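You operate a simulated robot arm through the tools that you are given. There is no shell and no other tool. Be economical: measure what you need, move in short steps, check, and stop when the job is done.

The job below is to be done with a simulated robot arm. You get a single attempt, and the scene is never put back.

Task
Put things in order on the plywood board. At the end: the silver seed tin (marked "PANSY") from the plywood board stands where the brown wooden block (marked "ZINNIA") stood; the brown wooden block from the plywood board stands where the green sponge stood; the cream seed packet (marked "PANSY") from the plywood board stands on top of the yellow nozzle; the green sponge is on the orange saucer; whatever was shut is shut again. Leave all else as you found it, and nothing knocked over.

The check looks at the end state, three seconds after you hand in, the way a careful person would. Anything else that was tipped, shoved, dropped, spilled or broken makes it a failure.

Robot
A 7-joint arm with a two-finger parallel gripper, fixed in place. Base frame: the origin is at the foot of the arm, x ahead of it, y to its left, z up; the work surface is at about z = 750. Readings come in mm, degrees, newtons and seconds.
With the tool pointing down near the work surface it reaches from about 200 to 680 mm from the base axis. Its first joint turns from -66.0 to 66.0 degrees. Payload 2.4 kg.
The tool frame sits at the grasp point between the pads (the TCP): z along the fingers, y along the line on which they close. The tips reach 30 mm beyond it. The gripper opens to 94 mm. The fingers are 28 mm wide and 10 mm thick; the gripper's body (50 by 96 mm) begins 55 mm behind the TCP.
Orientation is that of the tool frame in the base frame, as [roll, pitch, yaw] about the fixed x, y, z axes, in that order (R = Rz(yaw) Ry(pitch) Rx(roll)). With the fingers straight down and closing along the base's y, the tool's x points along the base's -x, its y along +y and its z along -z.

Tools
- The arm moves only by the tool move_arm. Its argument "series" is one flat list of numbers, 6 for each row, row after row: the shift along the tool's x, y, z in cm, then the turn, a rotation vector about the tool's x, y, z in rad. In form: [dx, dy, dz, rx, ry, rz, dx, dy, dz, rx, ry, rz, ...]. A call has 1 to 12 rows; each row shifts and turns the commanded pose from where the row before left it, along the tool's axes as they then stand. "gripper" is the closure in counts, from 0 (fully open) to 255 (shut), set as the call begins (left out, the last holds). Rows are played at 5 a second. More than 50 mm and 8.6 degrees between two rows, or a gripper value outside its range, and nothing of the call is played. Where a pose cannot be reached the arm comes as near as it can. A force on the tool above 40 N (or 10 N above the force at the start of the call, whichever is more), or a blocked arm, ends the call early, and 0.2 s more pass. Each finger travels about 153 mm/s and halts on what it meets, pressing with about 28 N; the grip force reading is that of the motor and also rises with nothing between the fingers. The clock runs only during rows and for 0.2 s after the last one: add rows that do not move to give the fingers time. The reply holds the time, the measured pose of the TCP, the force on the tool along the base axes, the opening and the grip force, in the units named above and with some noise, with the torque about the TCP (base axes, N m) and any sound that the robot's microphone picked up, and new pictures: "show" is both (left out), scene, wrist or none.
- Cameras (640 x 400 px; columns grow to the right, rows downward): "scene" is fixed at [55.7, 493.5, 1435.2]; the picture's right is [-0.44, -0.90, 0.00], its down [-0.66, 0.32, -0.68] and it looks along [0.61, -0.30, -0.74] (base axes); focal length 362 px, centre (320, 200). "wrist" rides on the gripper at [76, 14, -102] in the tool frame; the picture's right is [-0.18, 0.98, 0.00], its down [-0.75, -0.14, -0.64] and it looks along [-0.63, -0.12, 0.77] (tool axes); focal length 243 px, centre (320, 200). There is no depth. A picture from a camera that has moved, and an enlarged one, comes with that camera's place and axes in the base frame and with its lens. The place of the scene camera against the robot may be out by one fixed shift of up to 18 mm in any direction.
- zoom(camera, box): a new picture of the part [left, top, right, bottom] of that camera's present view, enlarged. The clock stands still meanwhile.
- hand_in(): hands the job in; it is judged then, once.

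Work in short steps. Places have to be worked out from the pictures, the camera data and where the tool is seen: move nearer, look again, correct. Check each grasp and each placing, and mend what went wrong. You have 120 turns and 200 pictures in all, those below and enlarged ones among them. Open the gripper and draw the arm clear of the work before you hand the job in, unless the task says otherwise; then end with one line.

The tools are called after "Call:" as name(argument=value, ...) on one line, values as JSON. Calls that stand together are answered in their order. move_arm: Moves the arm, as the interface text tells. Its arguments: {"type":"object","properties":{"series":{"type":"array"},"gripper":{"type":"number"},"show":{"type":"string","enum":["both","scene","wrist","none"]}},"required":["series"]} The other tools are called the same way: zoom (camera, box) takes an enlarged picture of a part of a camera's view; hand_in () hands the job in.

At the start:

```text
time_s: 0.0
position: [447.0, 62.6, 1003.7]
tcp_rot: [-180.0, 0.0, 180.0]
contact_force: [0.1, -1.0, -0.1]
moment: [-0.01, -0.01, -0.01]
finger_gap: 93.7
grip_force: 0.1
```

scene: 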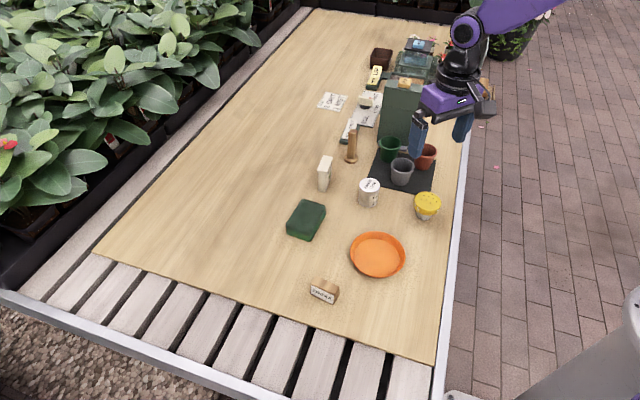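
wrist: 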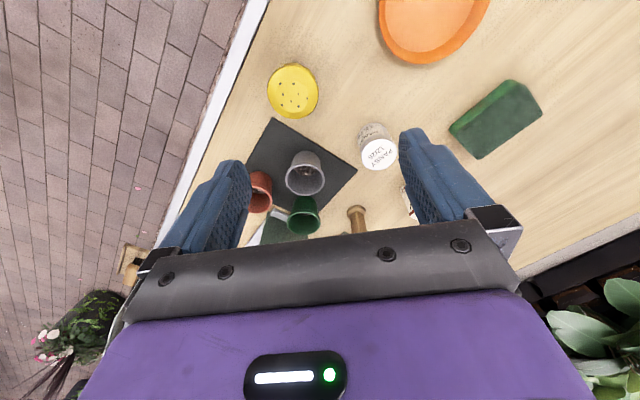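

I start by looking closer at the scene to identify all the items.

Call:
zoom(camera="scene", box=[270, 130, 470, 310])

Call:
zoom(camera="scene", box=[310, 20, 500, 200])

```text
2.22 times, centred on (370, 220) of scene
camera zoom: at [55.7, 493.5, 1435.2], right [-0.44, -0.9, 0.0], down [-0.66, 0.32, -0.68], along [0.61, -0.3, -0.74], focal length 805 px, centre (209, 156)
```

zoom: 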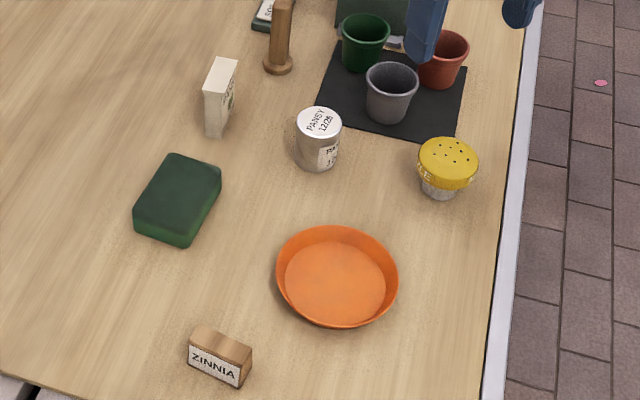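

```text
2.22 times, centred on (405, 110) of scene
camera zoom: at [55.7, 493.5, 1435.2], right [-0.44, -0.9, 0.0], down [-0.66, 0.32, -0.68], along [0.61, -0.3, -0.74], focal length 805 px, centre (131, 400)
```

zoom: 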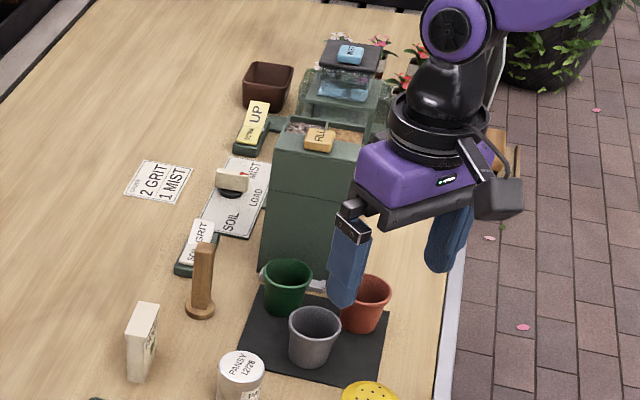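

Estimates (base frame): sponge ≈(545,285), block ≈(368,329), saucer ≈(406,179), tin ≈(560,108), packet ≈(665,178), nozzle ≈(457,18). I move above the sponge for a closer look.

Call:
move_arm(series=[-1.8, 4.4, 1.4, 0, 0, 0, -1.8, 4.4, 1.4, 0, 0, 0, -1.8, 4.4, 1.4, 0, 0, 0, -1.8, 4.4, 1.4, 0, 0, 0, -1.8, 4.4, 1.4, 0, 0, 0, 0, 0, 0, 0, 0, 0], gripper=0)

```text
time_s: 1.4
position: [536.6, 279.7, 936.7]
tcp_rot: [179.9, 0.0, 180.0]
contact_force: [-0.1, 0.5, -0.7]
moment: [0.0, 0.0, 0.01]
finger_gap: 93.9
grip_force: 0.1
camera wrist: at [461.6, 294.8, 1038.8], right [0.18, 0.98, 0.0], down [0.75, -0.14, 0.64], along [0.63, -0.12, -0.77], focal length 243 px, centre (320, 200)
```

scene: 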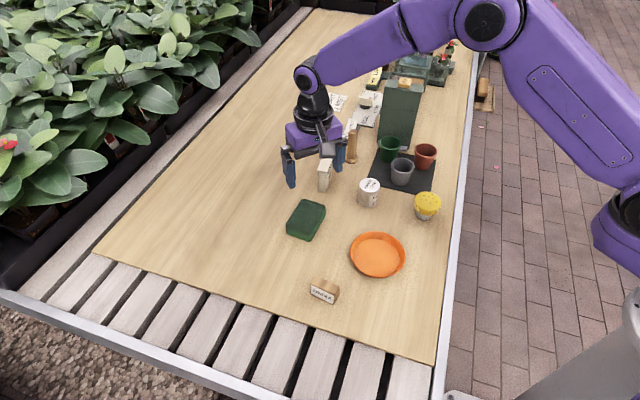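
wrist: 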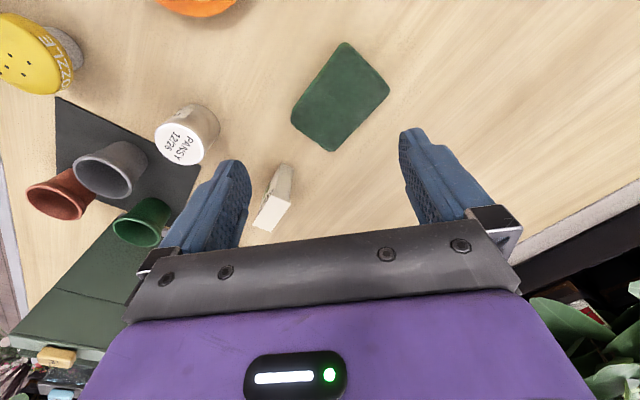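

The wrist view gives the sponge centre ≈(547,298), long axis at about −48°, roughly 88×62 mm. I rotate the gripper to close across its short side and move above it.

Call:
move_arm(series=[-1.06, 1.8, 0, 0, 0, 0, 0, 0, 0, 0, 0, 0.14, 0, 0, 0, 0, 0, 0.14, 0, 0, 0, 0, 0, 0.14, 0, 0, 0, 0, 0, 0.14, 0, 0, 0, 0, 0, 0.14, 0, 0, 0, 0, 0, 0.14, 0, 0, 4, 0, 0, 0, 0, 0, 0, 0, 0, 0], gripper=0)

```text
time_s: 3.4
position: [547.4, 299.5, 893.9]
tcp_rot: [179.9, -0.1, 131.8]
contact_force: [-0.5, -0.3, 0.0]
moment: [-0.02, 0.02, -0.03]
finger_gap: 94.2
grip_force: 0.0
camera wrist: at [508.4, 366.1, 996.3], right [0.85, 0.52, 0.0], down [0.4, -0.66, 0.64], along [0.33, -0.55, -0.77], focal length 243 px, centre (320, 200)
```

scene: 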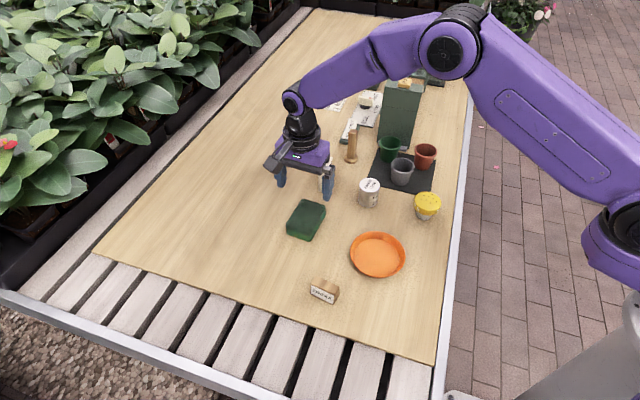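
wrist: 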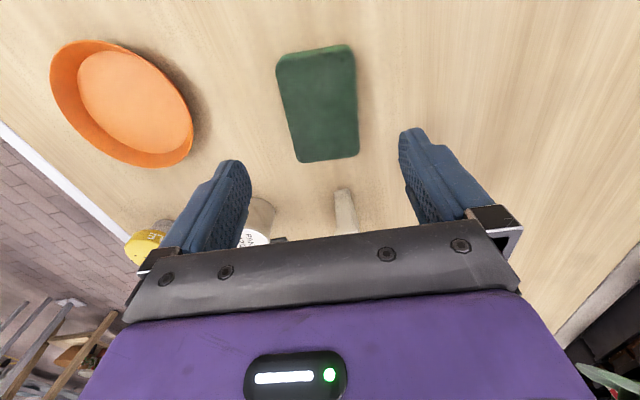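

Second view agrees: centre ≈(549,299), angle about −51°. I descend straddling the sponge (tips just above board).

Call:
move_arm(series=[0, 0, 3.5, 0, 0, 0.04, 0, 0, 3.5, 0, 0, 0, 0, 0, 2.6, 0, 0, 0, 0, 0, 0.8, 0, 0, 0, 0, 0, 0, 0, 0, 0])

```text
time_s: 4.6
position: [547.4, 299.7, 790.5]
tcp_rot: [180.0, 0.0, 129.6]
contact_force: [-0.1, -1.0, -0.5]
moment: [-0.01, 0.01, -0.02]
finger_gap: 94.1
grip_force: 0.0
camera wrist: at [510.5, 366.8, 892.6], right [0.87, 0.49, 0.0], down [0.37, -0.67, 0.64], along [0.31, -0.56, -0.77], focal length 243 px, centre (320, 200)
```

scene: 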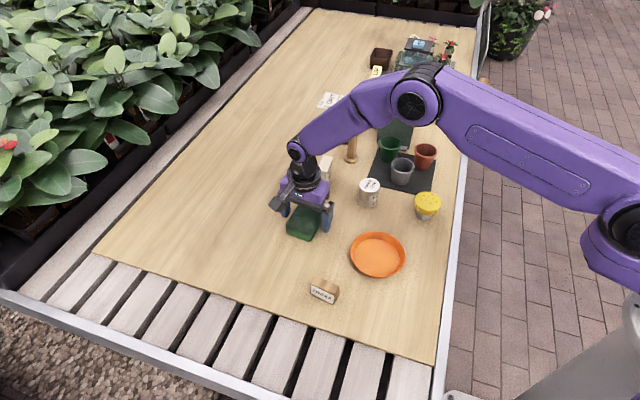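
wrist: 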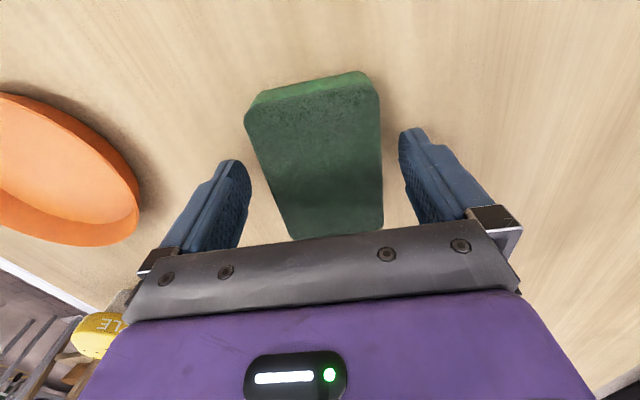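

Sponge centred between fingers. I close on it.

Call:
move_arm(series=[0, 0, 0, 0, 0, 0, 0, 0, 0, 0, 0, 0, 0, 0, 0, 0, 0, 0], gripper=255, show="wrist")

```text
time_s: 5.4
position: [547.1, 298.3, 790.6]
tcp_rot: [-180.0, 0.0, 129.7]
contact_force: [-0.1, 0.3, -0.3]
moment: [-0.01, -0.01, 0.01]
finger_gap: 63.1
grip_force: 27.9
camera wrist: at [510.5, 366.8, 892.7], right [0.87, 0.49, 0.0], down [0.37, -0.67, 0.64], along [0.31, -0.56, -0.77], focal length 243 px, centre (320, 200)
```

wrist: 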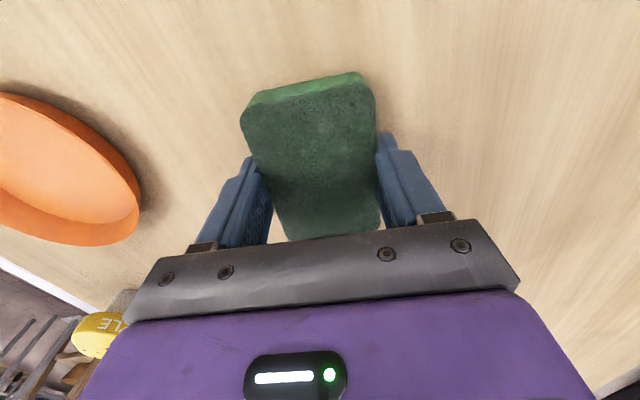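

Grasped at 63 mm. I lift it and move partway toward the saucer to see the saucer from the wrist.

Call:
move_arm(series=[0, 0, -1, 0, 0, 0, 0, 0, -3, 0, 0, 0, 0, 0, -4, 0, 0, 0, 0.6, -3.8, 0, 0, 0, 0, 0.6, -3.8, 0, 0, 0, 0, 0.6, -3.9, 0, 0, 0, 0, 0, 0, 0, 0, 0, 0])

```text
time_s: 7.0
position: [442.3, 241.6, 870.8]
tcp_rot: [-180.0, 0.0, 129.6]
contact_force: [-0.4, 0.4, -0.1]
moment: [-0.02, 0.0, 0.02]
finger_gap: 62.9
grip_force: 28.2
camera wrist: at [405.1, 309.5, 972.4], right [0.87, 0.49, 0.0], down [0.37, -0.67, 0.64], along [0.31, -0.56, -0.77], focal length 243 px, centre (320, 200)
```

scene: 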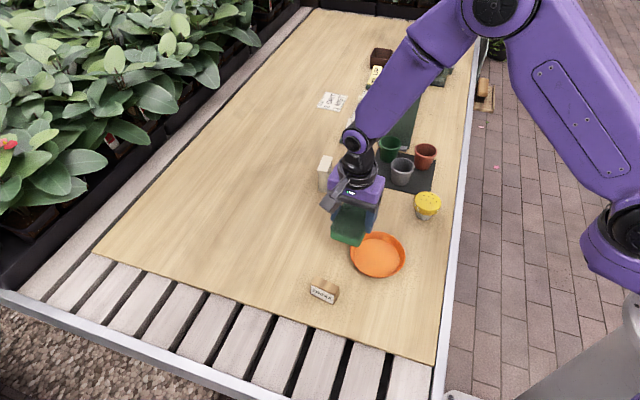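
wrist: 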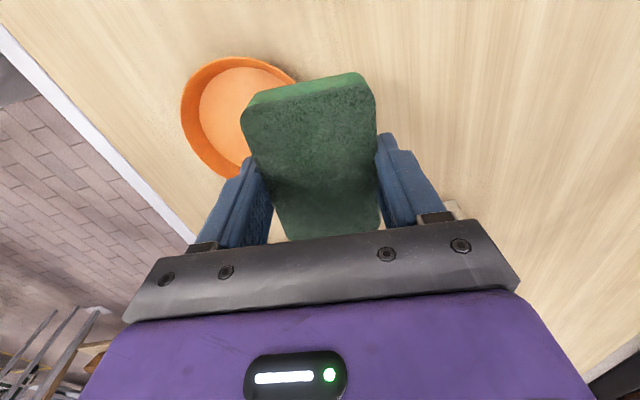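

Fitted saucer rim: centre ≈(399,201), radius ≈59. I move over it, lowering partway, and look.

Call:
move_arm(series=[0.07, -2.95, 0, 0, 0, 0, 0.07, -2.95, 0, 0, 0, 0, 0, 0, 3, 0, 0, 0, 0, 0, 2, 0, 0, 0, 0, 0, 0, 0, 0, 0])

Call:
zoom(camera="scene", box=[320, 180, 440, 300])

```text
time_s: 8.2
position: [399.0, 202.8, 821.0]
tcp_rot: [179.9, 0.0, 129.5]
contact_force: [0.0, 0.0, 0.3]
moment: [0.02, -0.01, 0.04]
finger_gap: 62.9
grip_force: 28.1
camera wrist: at [362.6, 271.3, 921.8], right [0.87, 0.49, 0.0], down [0.37, -0.67, 0.64], along [0.31, -0.56, -0.77], focal length 243 px, centre (320, 200)
```

scene: 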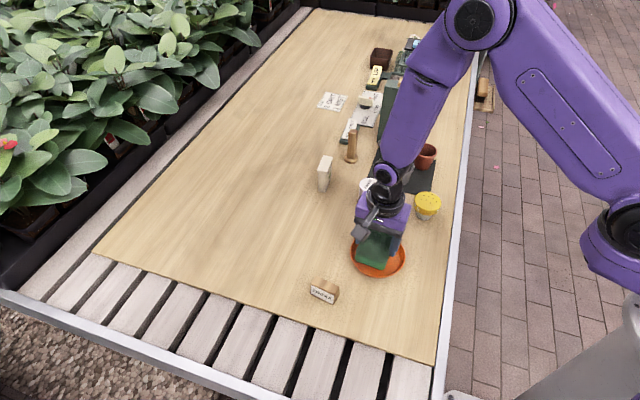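
wrist: 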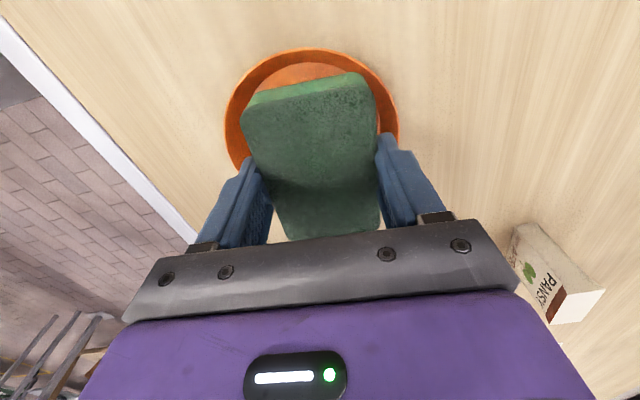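

```text
3.33 times, centred on (380, 240) of scene
camera zoom: at [55.7, 493.5, 1435.2], right [-0.44, -0.9, 0.0], down [-0.66, 0.32, -0.68], along [0.61, -0.3, -0.74], focal length 1208 px, centre (120, 67)
```

zoom: 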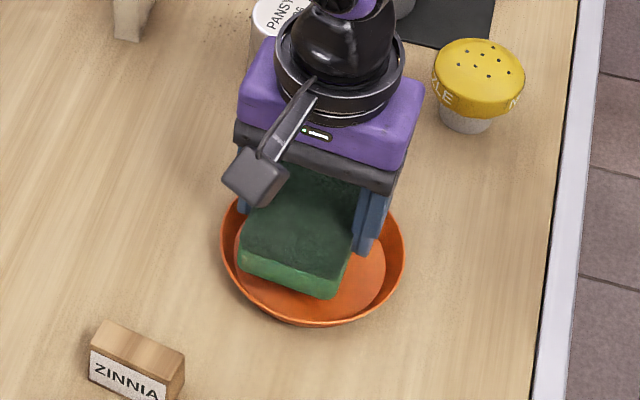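

The rim refit gives (397,200); sponge centre is at ≈(402,198), so I trim by a few mm and lower to near the saucer floor.

Call:
move_arm(series=[0.3, -0.18, 0.5, 0, 0, 0, 0, 0, 1.2, 0, 0, 0, 0, 0, 0.5, 0, 0, 0, 0, 0, 0, 0, 0, 0], show="none")

```text
time_s: 8.8
position: [397.2, 206.0, 805.8]
tcp_rot: [180.0, 0.0, 129.7]
contact_force: [-2.8, -3.3, 19.2]
moment: [0.25, -0.05, 0.05]
finger_gap: 63.3
grip_force: 28.1
stopped in row 3: the force on the tool passed its limit at 64 N (the readings are from after the stop); the commanded pose is now the measured one
```

Contact at z≈806, earlier than expected. I look before doing anything else.

Call:
move_arm(series=[0, 0, -0.3, 0, 0, 0])

Call:
zoom(camera="scene", box=[330, 200, 430, 300])

```text
time_s: 9.2
position: [396.2, 205.4, 808.0]
tcp_rot: [180.0, 0.0, 129.8]
contact_force: [0.6, -0.1, 0.0]
moment: [0.0, 0.01, 0.03]
finger_gap: 63.2
grip_force: 27.8
camera wrist: at [360.4, 273.4, 910.2], right [0.87, 0.49, 0.0], down [0.37, -0.67, 0.64], along [0.31, -0.56, -0.77], focal length 243 px, centre (320, 200)
```

scene: 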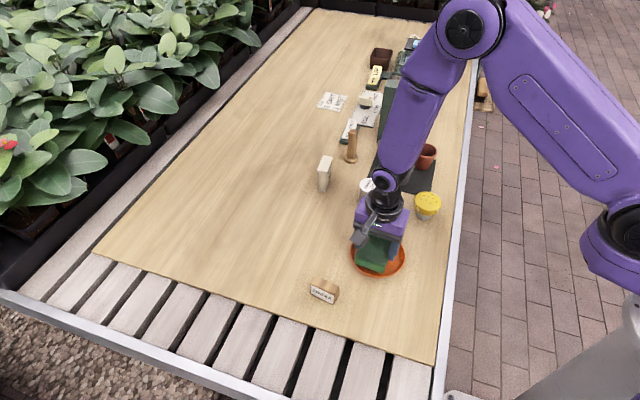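
wrist: 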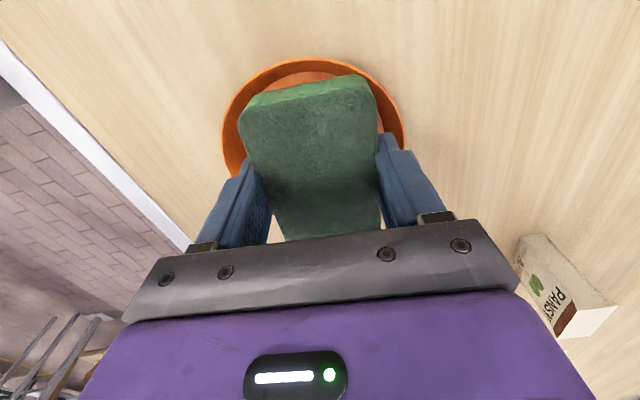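

```text
4.00 times, centred on (380, 250) of scene
camera zoom: at [55.7, 493.5, 1435.2], right [-0.44, -0.9, 0.0], down [-0.66, 0.32, -0.68], along [0.61, -0.3, -0.74], focal length 1449 px, centre (80, 0)
```

zoom: 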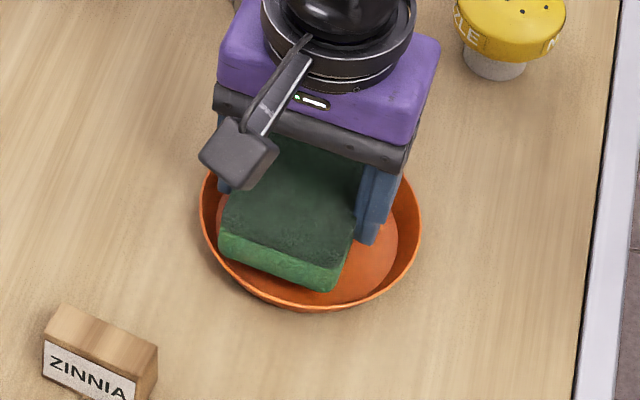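

The saucer hasn't moved (centre 396.5,200). The sponge's length nearly spans it, so its corners ride on the sloped wall. I shift 4 mm to centre it and lower in small steps.

Call:
move_arm(series=[0.33, -0.24, 0, 0, 0, 0, 0, 0, 0.2, 0, 0, 0, 0, 0, 0.1, 0, 0, 0, 0, 0, 0.1, 0, 0, 0])

```text
time_s: 10.4
position: [394.1, 207.5, 806.6]
tcp_rot: [179.9, -0.1, 129.9]
contact_force: [-3.0, -0.2, 15.7]
moment: [-0.04, 0.21, 0.01]
finger_gap: 63.4
grip_force: 28.1
stopped in row 4: the force on the tool passed its limit at 41 N (the readings are from after the stop); the commanded pose is now the measured one
camera wrist: at [357.5, 275.5, 908.7], right [0.87, 0.49, 0.0], down [0.37, -0.67, 0.64], along [0.31, -0.56, -0.77], focal length 243 px, centre (320, 200)
```

scene: 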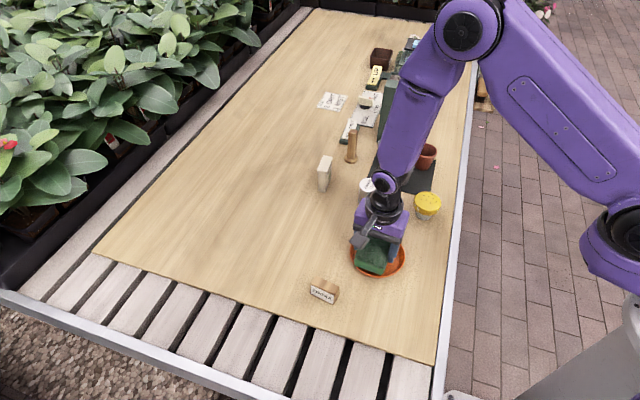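
wrist: 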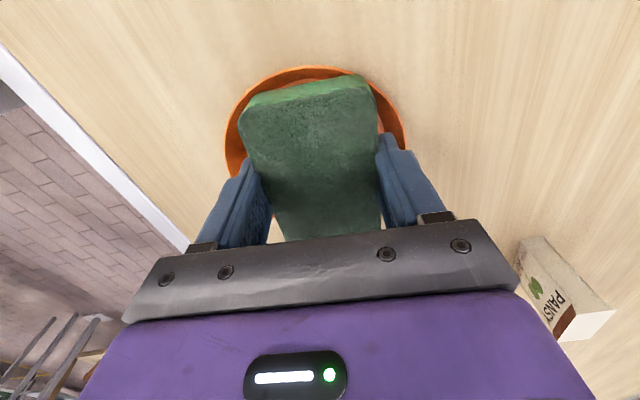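

Balanced contact near all corners (reaction close to centre); sponge rests on the saucer. I open the fingers only a little (to ~72 mm) so they clear the rim.

Call:
move_arm(series=[0, 0, 0, 0, 0, 0, 0, 0, 0, 0, 0, 0], gripper=62)

```text
time_s: 11.0
position: [394.5, 206.9, 806.1]
tcp_rot: [179.8, 0.1, 129.8]
contact_force: [-0.3, -0.6, 0.8]
moment: [0.01, 0.01, -0.01]
finger_gap: 71.0
grip_force: 0.0
camera wrist: at [357.7, 275.5, 908.0], right [0.87, 0.49, 0.0], down [0.37, -0.67, 0.64], along [0.31, -0.56, -0.77], focal length 243 px, centre (320, 200)
```

scene: 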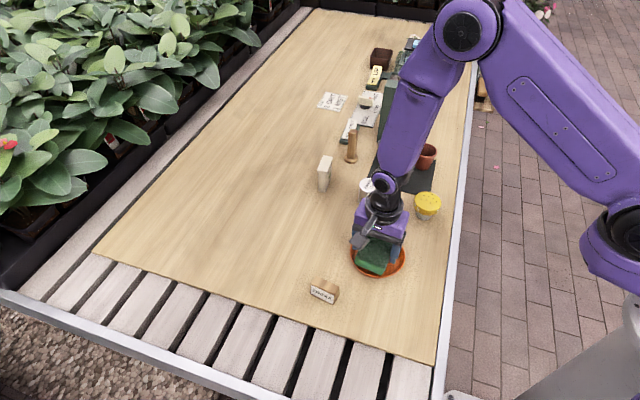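
wrist: 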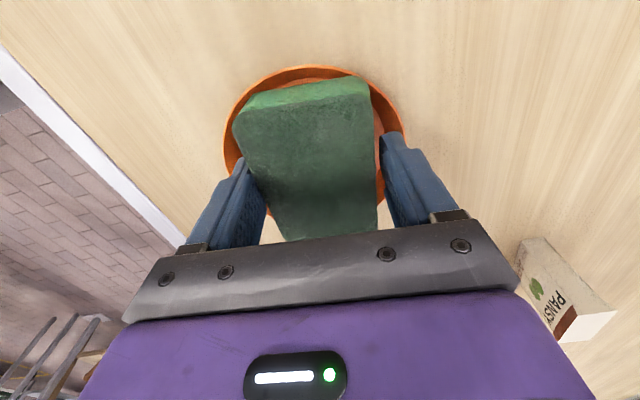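

Sponge settled, leaning a little to the left finger. I lift straight up and inspect.

Call:
move_arm(series=[0, 0, -1, 0, 0, 0, 0, 0, -3, 0, 0, 0, 0, 0, -4.5, 0, 0, 0, 0, 0, -4, 0, 0, 0])

Call:
zoom(camera="wrist", box=[200, 20, 440, 200])

Call:
zoom(camera="scene", box=[330, 210, 430, 310])

```text
time_s: 12.0
position: [395.9, 208.5, 929.9]
tcp_rot: [179.9, 0.0, 129.7]
contact_force: [0.6, 0.4, -0.4]
moment: [0.0, 0.03, -0.01]
finger_gap: 71.1
grip_force: 0.0
camera wrist: at [359.3, 276.7, 1031.5], right [0.87, 0.49, 0.0], down [0.37, -0.67, 0.64], along [0.31, -0.56, -0.77], focal length 243 px, centre (320, 200)
```

scene: 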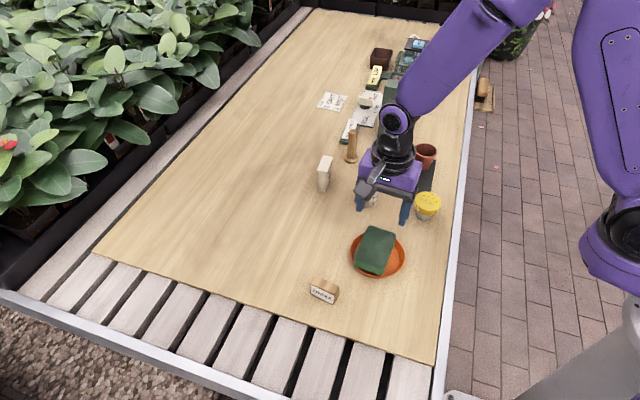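
wrist: 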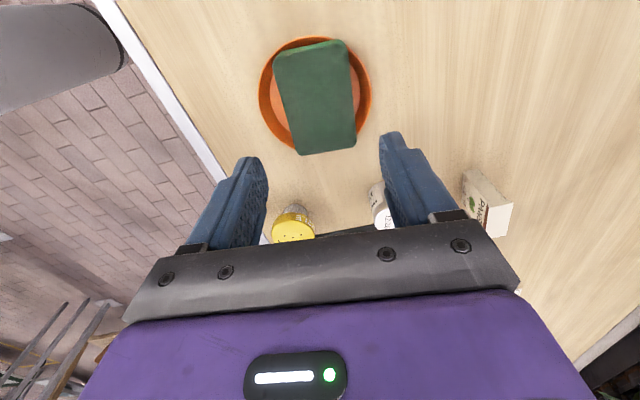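

```text
2.22 times, centred on (320, 110) of wrist
camera zoom: at [359.3, 276.7, 1031.5], right [0.87, 0.49, 0.0], down [0.37, -0.67, 0.64], along [0.31, -0.56, -0.77], focal length 539 px, centre (320, 400)
```

zoom: 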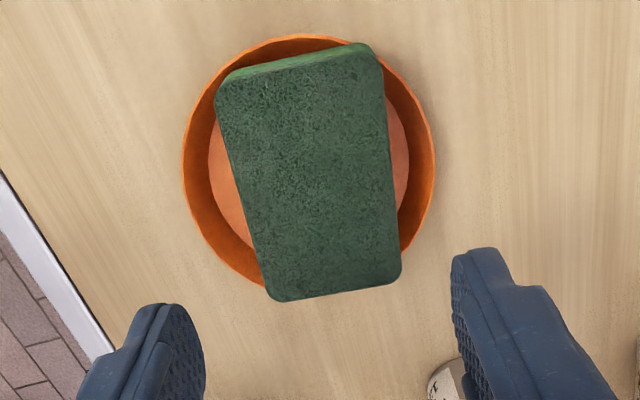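

```text
4.00 times, centred on (380, 260) of scene
camera zoom: at [55.7, 493.5, 1435.2], right [-0.44, -0.9, 0.0], down [-0.66, 0.32, -0.68], along [0.61, -0.3, -0.74], focal length 1449 px, centre (80, -40)
```

zoom: 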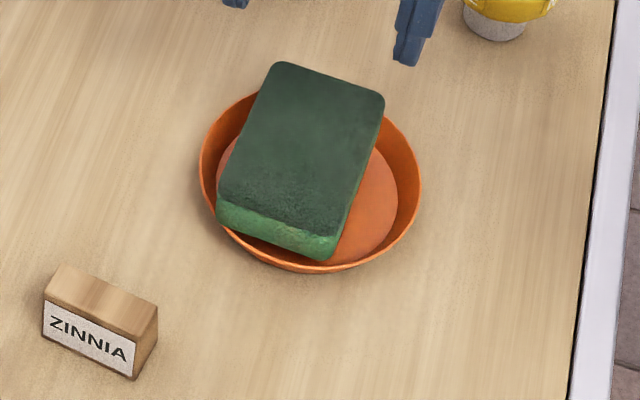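

The sponge sits on the saucer, roughly centred, supported all round by the wall; acceptable. Next the block: I move over to ≈(361,340) to look.

Call:
move_arm(series=[4.1, 1.9, 0.6, 0, 0, 0, 4.1, 1.9, 0.6, 0, 0, 0, 4.1, 1.9, 0.6, 0, 0, 0, 0, 0, 0, 0, 0, 0], gripper=0)

```text
time_s: 13.0
position: [360.6, 340.5, 913.2]
tcp_rot: [179.9, 0.0, 129.7]
contact_force: [0.2, -0.3, 0.1]
moment: [0.01, 0.01, 0.01]
finger_gap: 94.1
grip_force: 0.0
camera wrist: at [323.4, 407.8, 1014.4], right [0.87, 0.49, 0.0], down [0.37, -0.67, 0.64], along [0.31, -0.56, -0.77], focal length 243 px, centre (320, 200)
```

scene: 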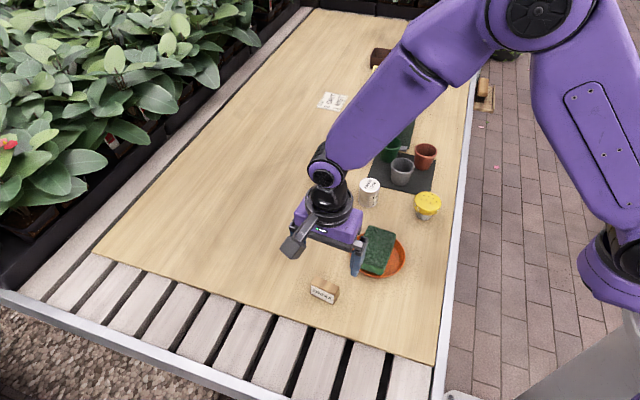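
wrist: 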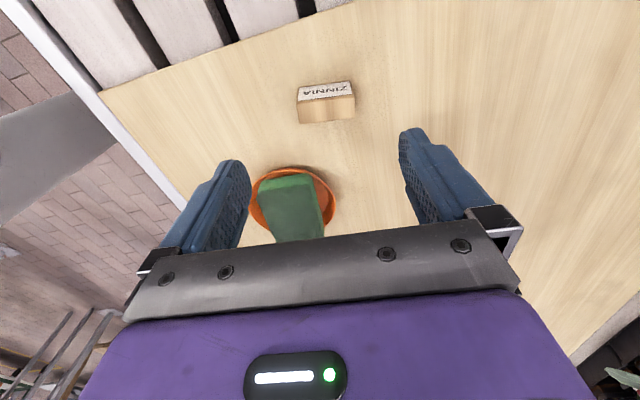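

Call:
zoom(camera="wrist", box=[280, 60, 376, 140])

```text
5.00 times, centred on (328, 100) of wrist
camera zoom: at [323.4, 407.8, 1014.4], right [0.87, 0.49, 0.0], down [0.37, -0.67, 0.64], along [0.31, -0.56, -0.77], focal length 1213 px, centre (280, 700)
```

zoom: 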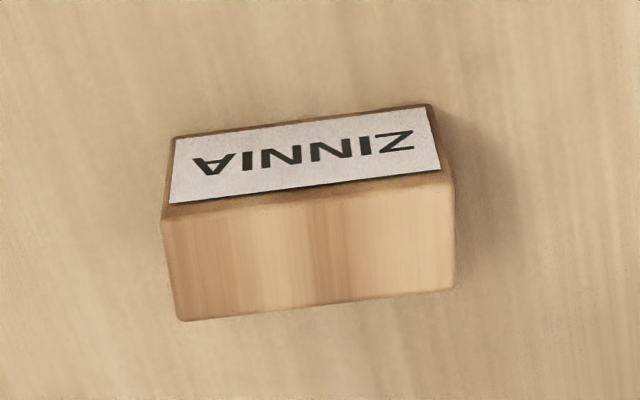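

Block: base centre ≈(367,341), 52×20 mm footprint, long axis at ≈36.5°, height ≈38. I'll grip across its ends: align yaw by 3° and lower.

Call:
move_arm(series=[-0.37, 0.52, 0, 0, 0, 0.055, 0, 0, 4, 0, 0, 0, 0, 0, 3, 0, 0, 0, 0, 0, 0, 0, 0, 0], show="wrist")

Call:
zoom(camera="wrist", box=[240, 60, 400, 180])

```text
time_s: 14.0
position: [367.8, 338.1, 843.4]
tcp_rot: [179.9, 0.0, 126.6]
contact_force: [0.2, -0.2, 0.7]
moment: [0.01, 0.03, 0.02]
finger_gap: 94.0
grip_force: 0.1
camera wrist: at [334.1, 407.4, 946.0], right [0.9, 0.44, 0.0], down [0.33, -0.69, 0.64], along [0.28, -0.58, -0.77], focal length 243 px, centre (320, 200)
```

wrist: 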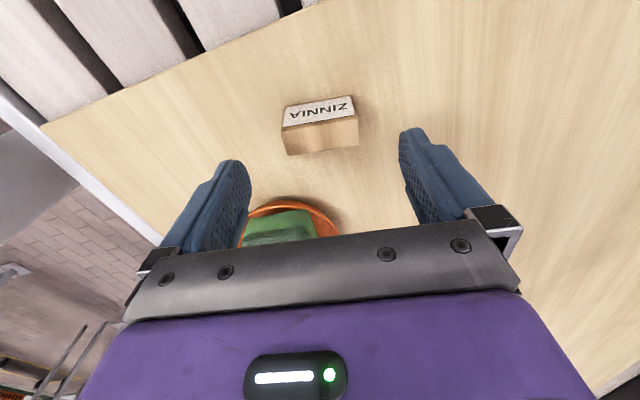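

```text
3.33 times, centred on (320, 120) of wrist
camera zoom: at [334.1, 407.4, 946.0], right [0.9, 0.44, 0.0], down [0.33, -0.69, 0.64], along [0.28, -0.58, -0.77], focal length 809 px, centre (320, 467)
```

zoom: 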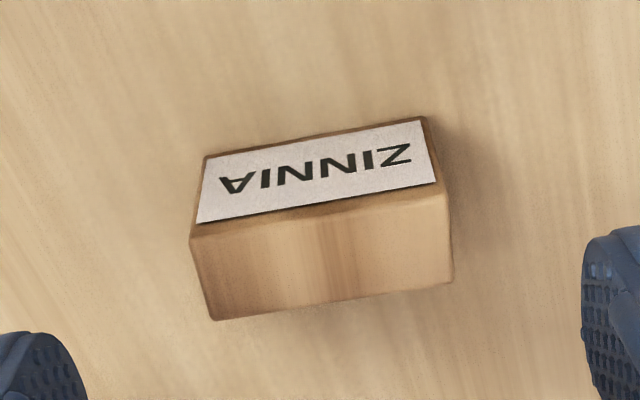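

Refined block centre ≈(367,341), angle 36.3°. I correct 3 mm and descend to z≈786, then close.

Call:
move_arm(series=[0.25, 0.1, 2, 0, 0, 0, 0, 0, 3, 0, 0, 0, 0, 0, 0.7, 0, 0, 0, 0, 0, 0, 0, 0, 0], show="wrist")

Call:
move_arm(series=[0, 0, 0, 0, 0, 0, 0, 0, 0, 0, 0, 0, 0, 0, 0, 0, 0, 0], gripper=255, show="wrist")

```text
time_s: 15.0
position: [367.0, 339.2, 786.2]
tcp_rot: [179.8, -0.1, 126.6]
contact_force: [0.4, 0.5, -0.2]
moment: [0.04, 0.04, 0.0]
finger_gap: 94.0
grip_force: 0.1
camera wrist: at [333.4, 409.7, 887.5], right [0.9, 0.44, 0.0], down [0.33, -0.69, 0.64], along [0.28, -0.58, -0.77], focal length 243 px, centre (320, 200)
```

wrist: 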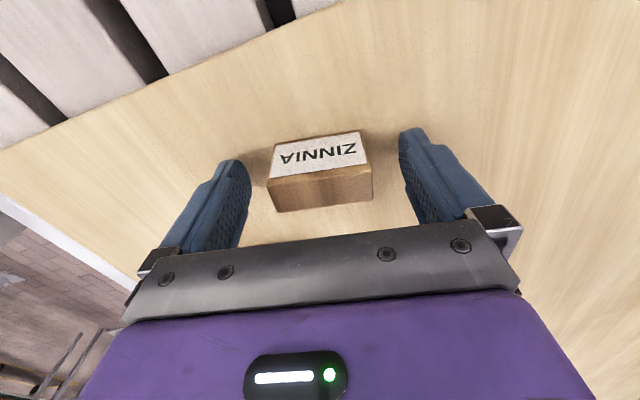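

```text
time_s: 15.8
position: [367.0, 338.8, 786.8]
tcp_rot: [179.9, 0.0, 126.6]
contact_force: [-0.5, -0.1, 0.2]
moment: [0.02, 0.0, -0.03]
finger_gap: 56.8
grip_force: 27.7
camera wrist: at [333.3, 409.5, 887.6], right [0.9, 0.44, 0.0], down [0.33, -0.69, 0.64], along [0.28, -0.58, -0.77], focal length 243 px, centre (320, 200)
```

wrist: 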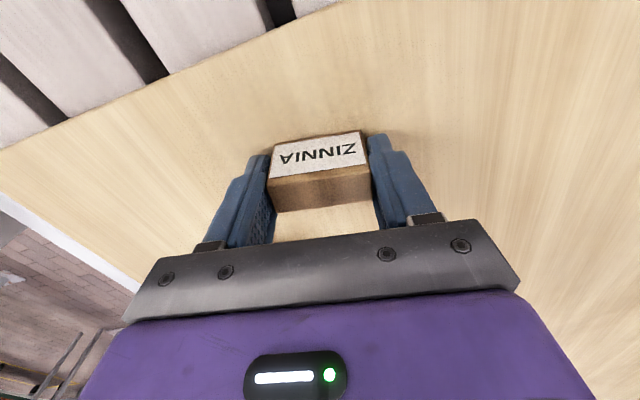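

Block gripped (barely moved while closing). I lift 6 cm and carry it to the sponge's old spot ≈(551.5,297).

Call:
move_arm(series=[0, 0, -2, 0, 0, 0, 0, 0, -4, 0, 0, 0, -3.61, 3.06, 0, 0, 0, 0, -3.61, 3.06, 0, 0, 0, 0, -3.61, 3.06, 0, 0, 0, 0, -3.61, 3.06, 0, 0, 0, 0, 0, 0, 3, 0, 0, 0, 0, 0, 0, 0, 0, 0])

```text
time_s: 17.6
position: [550.4, 301.8, 815.4]
tcp_rot: [-180.0, 0.0, 126.6]
contact_force: [-0.2, 0.2, -0.5]
moment: [0.03, 0.01, 0.02]
finger_gap: 57.0
grip_force: 28.0
camera wrist: at [516.6, 370.5, 917.3], right [0.9, 0.44, 0.0], down [0.33, -0.69, 0.64], along [0.28, -0.58, -0.77], focal length 243 px, centre (320, 200)
```

scene: 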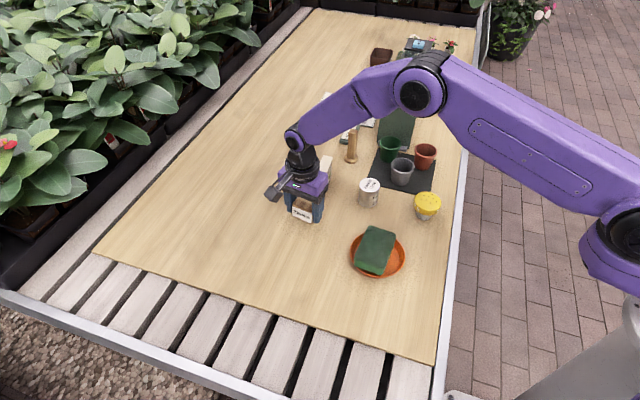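
wrist: 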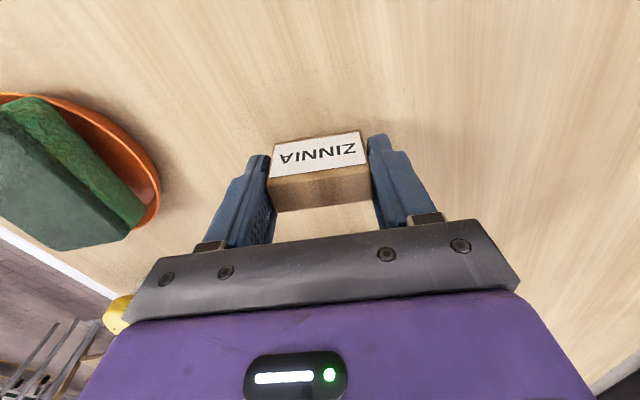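

Reading shows (550.5,301.5); I trim by (+1,−5) and lower to the board.

Call:
move_arm(series=[-0.46, -0.22, 1, 0, 0, 0, 0, 0, 1.2, 0, 0, 0, 0, 0, 0.4, 0, 0, 0, 0, 0, 0, 0, 0, 0], show="wrist")

```text
time_s: 18.6
position: [549.7, 295.1, 791.0]
tcp_rot: [179.8, 0.0, 126.6]
contact_force: [0.5, 0.0, -0.6]
moment: [0.02, -0.01, 0.01]
finger_gap: 57.0
grip_force: 27.9
camera wrist: at [517.0, 364.4, 892.0], right [0.9, 0.44, 0.0], down [0.33, -0.69, 0.64], along [0.28, -0.58, -0.77], focal length 243 px, centre (320, 200)
```

wrist: 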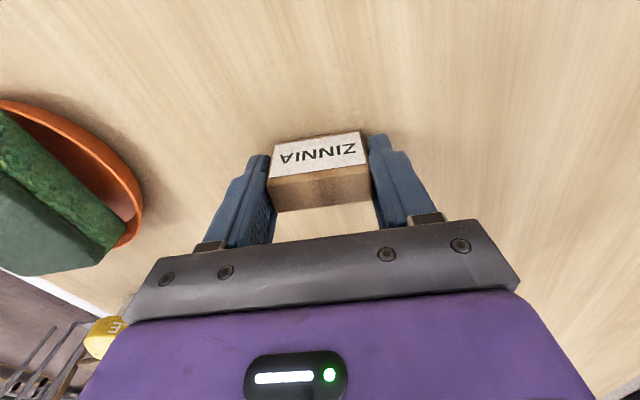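

Position good (block ≈(551,297)). Lower the last ~4 mm gently.

Call:
move_arm(series=[0, 0, 0.2, 0, 0, 0, 0, 0, 0.1, 0, 0, 0, 0, 0, 0.05, 0, 0, 0, 0, 0, 0, 0, 0, 0], show="none")

```text
time_s: 19.6
position: [550.0, 292.9, 786.7]
tcp_rot: [179.9, 0.0, 126.7]
contact_force: [0.9, 0.0, -0.7]
moment: [-0.01, 0.0, 0.02]
finger_gap: 57.1
grip_force: 27.9
```

Call:
move_arm(series=[0, 0, 0.05, 0, 0, 0, 0, 0, 0.05, 0, 0, 0, 0, 0, 0, 0, 0, 0], show="wrist")

```text
time_s: 20.4
position: [551.2, 294.8, 786.9]
tcp_rot: [179.8, 0.0, 126.6]
contact_force: [-0.7, 0.5, 0.5]
moment: [0.0, 0.01, 0.02]
finger_gap: 57.0
grip_force: 28.1
camera wrist: at [517.6, 364.2, 888.4], right [0.9, 0.44, 0.0], down [0.33, -0.69, 0.64], along [0.28, -0.58, -0.77], focal length 243 px, centre (320, 200)
```

wrist: 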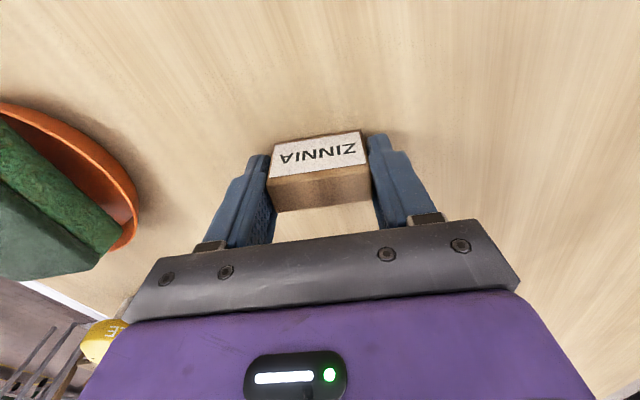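

About 1 mm remains versus the grasp height. I lower that and release, only slightly wide first.

Call:
move_arm(series=[0, 0, 0.08, 0, 0, 0, 0, 0, 0, 0, 0, 0], show="none")

Call:
move_arm(series=[0, 0, 0, 0, 0, 0, 0, 0, 0, 0, 0, 0, 0, 0, -2, 0, 0, 0, 0, 0, -4, 0, 0, 0, 0, 0, -4, 0, 0, 0, 0, 0, 0, 0, 0, 0], gripper=20)

```text
time_s: 21.0
position: [551.5, 295.5, 785.5]
tcp_rot: [179.9, 0.0, 126.6]
contact_force: [0.2, -0.3, -0.1]
moment: [0.03, 0.0, 0.0]
finger_gap: 57.0
grip_force: 28.1
```

```text
time_s: 22.4
position: [554.6, 292.8, 887.2]
tcp_rot: [179.9, 0.0, 126.6]
contact_force: [-1.1, 0.4, -0.1]
moment: [0.02, 0.01, -0.01]
finger_gap: 87.1
grip_force: 0.1
camera wrist: at [520.8, 361.9, 989.3], right [0.9, 0.44, 0.0], down [0.33, -0.69, 0.64], along [0.28, -0.58, -0.77], focal length 243 px, centre (320, 200)
```

scene: 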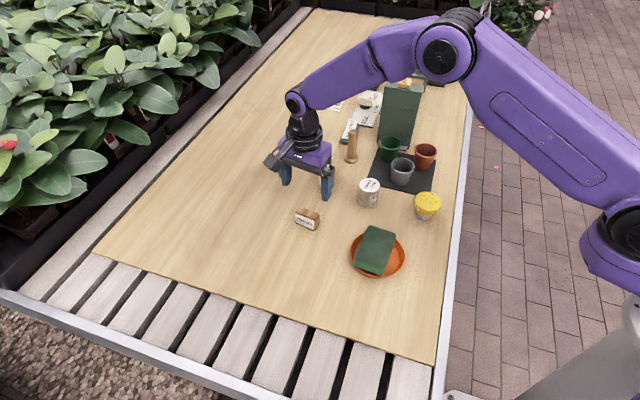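
wrist: 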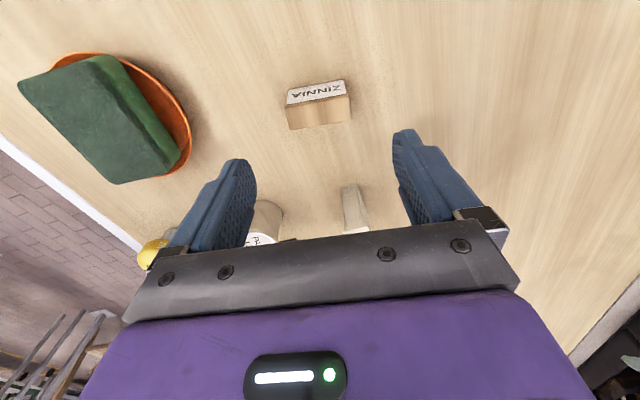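

Block stands at the sponge's spot. Next the tin: move above ≈(557,122) for a look.

Call:
move_arm(series=[-3.4, -2.47, -0.5, 0, 0, 0, -3.4, -2.47, -0.5, 0, 0, 0, -3.4, -2.47, -0.5, 0, 0, 0, -3.4, -2.47, -0.5, 0, 0, 0, 0, 0, 0, 0, 0, 0], gripper=0)

Call:
zoom(camera="wrist", box=[200, 40, 440, 220])

```text
time_s: 23.6
position: [552.8, 124.0, 908.3]
tcp_rot: [179.9, 0.0, 126.6]
contact_force: [0.0, 1.3, 0.4]
moment: [-0.02, -0.01, -0.03]
finger_gap: 94.0
grip_force: 0.0
camera wrist: at [520.4, 194.9, 1010.0], right [0.9, 0.44, 0.0], down [0.33, -0.69, 0.64], along [0.28, -0.58, -0.77], focal length 243 px, centre (320, 200)
```

scene: 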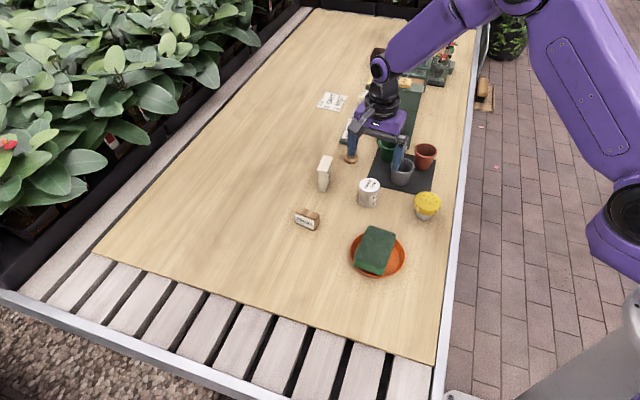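
wrist: 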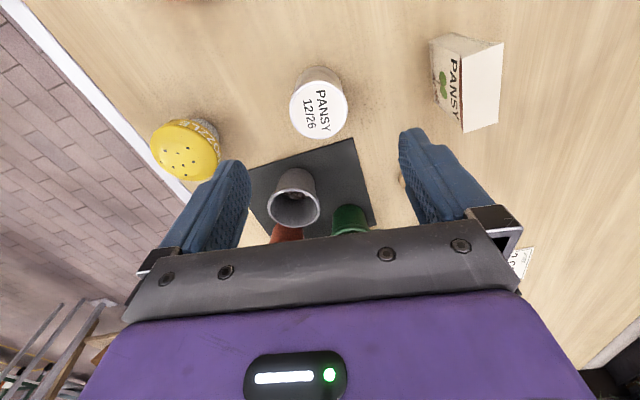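

```text
2.22 times, centred on (320, 130) of wrist
camera zoom: at [520.4, 194.9, 1010.0], right [0.9, 0.44, 0.0], down [0.33, -0.69, 0.64], along [0.28, -0.58, -0.77], focal length 539 px, centre (320, 356)
```

zoom: 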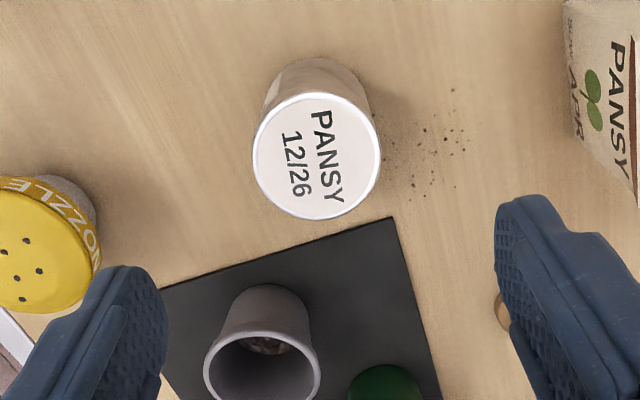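

Tin centre ≈(551,128), diameter ≈48, top ≈805 with spilled specks beside it. I align and lower to check.

Call:
move_arm(series=[0.4, -0.04, 3, 0, 0, 0, 0, 0, 3, 0, 0, 0, 0, 0, 0, 0, 0, 0], show="wrist")

Call:
zoom(camera="wrist", box=[200, 40, 440, 220])

```text
time_s: 24.4
position: [551.0, 129.9, 846.2]
tcp_rot: [179.9, 0.0, 126.6]
contact_force: [0.2, 0.2, 0.1]
moment: [0.01, 0.0, 0.0]
finger_gap: 94.2
grip_force: 0.1
camera wrist: at [517.3, 199.2, 947.8], right [0.9, 0.44, 0.0], down [0.33, -0.69, 0.64], along [0.28, -0.58, -0.77], focal length 243 px, centre (320, 200)
```

wrist: 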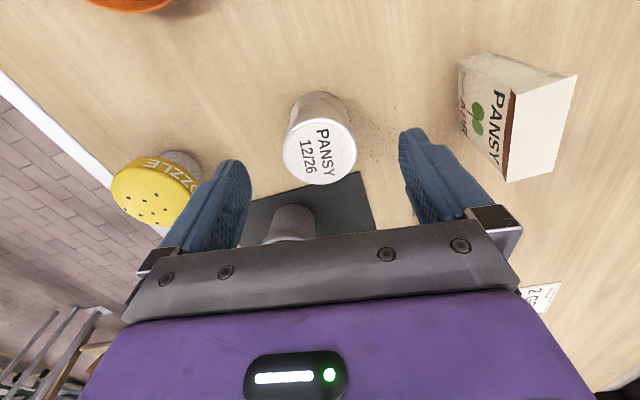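

```text
2.22 times, centred on (320, 130) of wrist
camera zoom: at [517.3, 199.2, 947.8], right [0.9, 0.44, 0.0], down [0.33, -0.69, 0.64], along [0.28, -0.58, -0.77], focal length 539 px, centre (320, 356)
```

zoom: 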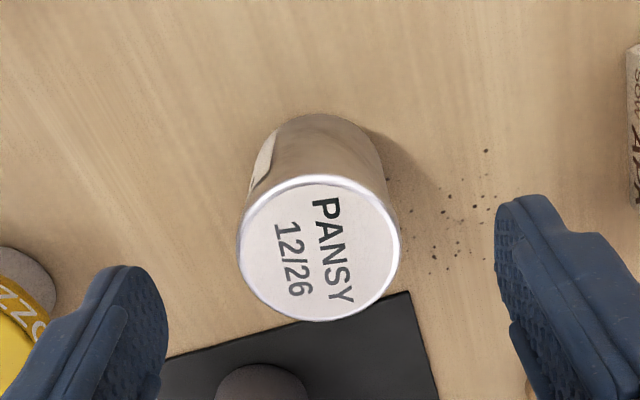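

Well aligned. Descend to z≈783 and close.

Call:
move_arm(series=[-0.1, -0.1, 3, 0, 0, 0, 0, 0, 3, 0, 0, 0, 0, 0, 0.3, 0, 0, 0, 0, 0, 0, 0, 0, 0], show="wrist")

Call:
move_arm(series=[0, 0, 0, 0, 0, 0, 0, 0, 0, 0, 0, 0, 0, 0, 0, 0, 0, 0], gripper=255)

```text
time_s: 25.4
position: [548.9, 128.5, 782.1]
tcp_rot: [179.9, 0.0, 126.6]
contact_force: [-0.8, 0.2, 0.2]
moment: [-0.01, 0.0, 0.01]
finger_gap: 93.7
grip_force: 0.0
camera wrist: at [515.8, 198.1, 883.8], right [0.9, 0.44, 0.0], down [0.33, -0.69, 0.64], along [0.28, -0.58, -0.77], focal length 243 px, centre (320, 200)
```

wrist: 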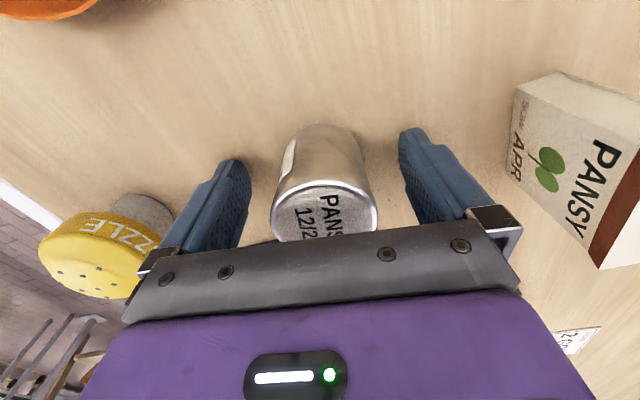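

```text
time_s: 26.2
position: [549.4, 129.2, 781.0]
tcp_rot: [179.8, 0.0, 126.5]
contact_force: [0.0, 0.3, 1.3]
moment: [-0.02, 0.03, 0.03]
finger_gap: 48.5
grip_force: 27.5
camera wrist: at [515.8, 198.1, 884.0], right [0.9, 0.44, 0.0], down [0.33, -0.69, 0.64], along [0.28, -0.58, -0.77], focal length 243 px, centre (320, 200)
```

scene: 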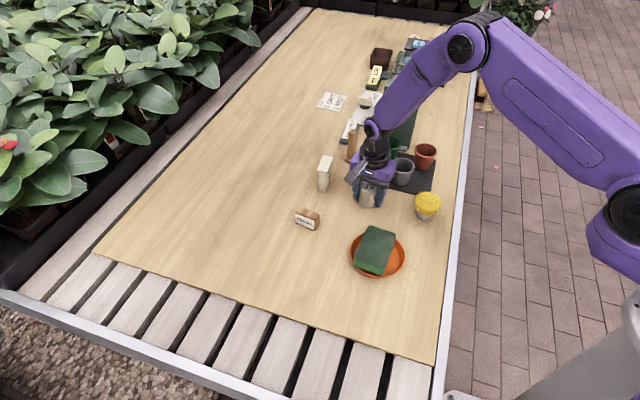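
wrist: 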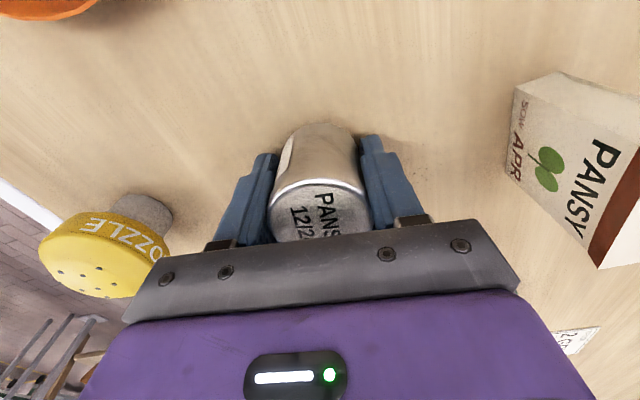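

Tin held (48.5 mm). Lift 10 cm and carry to the block's old spot (367,341).

Call:
move_arm(series=[0, 0, -2, 0, 0, 0, 0, 0, -4, 0, 0, 0, 0, 0, -4, 0, 0, 0, 4.65, -0.34, 0, 0, 0, 0, 4.65, -0.34, 0, 0, 0, 0, 4.65, -0.34, 0, 0, 0, 0, 4.65, -0.34, 0, 0, 0, 0, 4.65, -0.34, 0, 0, 0, 0, 4.65, -0.34, 0, 0, 0, 0, 0, 0, 0, 0, 0, 0, 0, 0, 0, 0, 0, 0])

```text
time_s: 28.6
position: [368.9, 340.3, 883.1]
tcp_rot: [179.9, -0.2, 126.7]
contact_force: [0.4, -1.0, -0.6]
moment: [-0.03, 0.02, 0.01]
finger_gap: 48.2
grip_force: 28.0
camera wrist: at [334.5, 410.4, 986.1], right [0.9, 0.44, 0.0], down [0.33, -0.69, 0.64], along [0.28, -0.58, -0.77], focal length 243 px, centre (320, 200)
```

scene: 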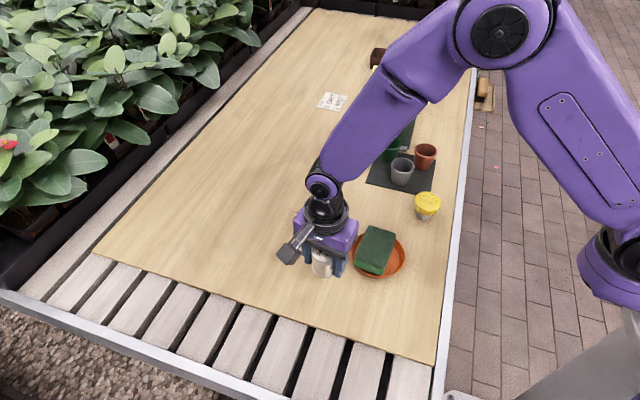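
wrist: 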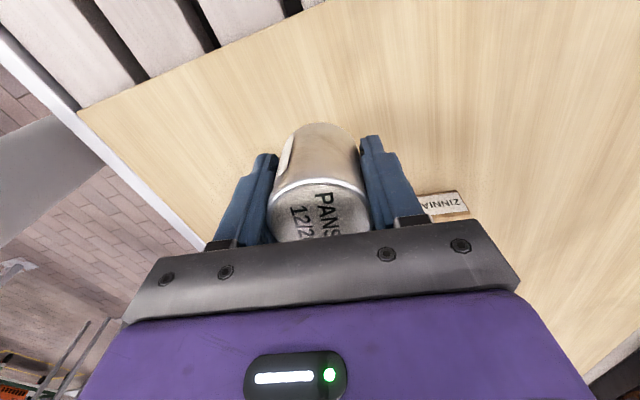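

Over the spot; lower most of the way.

Call:
move_arm(series=[0.1, -0.12, 4, 0, 0, 0, 0, 0, 4, 0, 0, 0, 0, 0, 1.6, 0, 0, 0, 0, 0, 0, 0, 0, 0], show="wrist")

```text
time_s: 29.6
position: [366.4, 340.4, 788.0]
tcp_rot: [179.7, 0.0, 126.6]
contact_force: [0.2, 0.1, -0.3]
moment: [0.0, 0.02, 0.03]
finger_gap: 48.2
grip_force: 27.4
camera wrist: at [332.8, 409.8, 890.1], right [0.9, 0.44, 0.0], down [0.33, -0.69, 0.64], along [0.28, -0.58, -0.77], focal length 243 px, centre (320, 200)
```

wrist: 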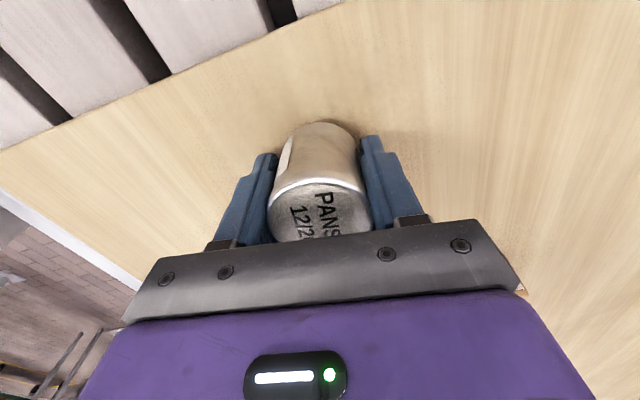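

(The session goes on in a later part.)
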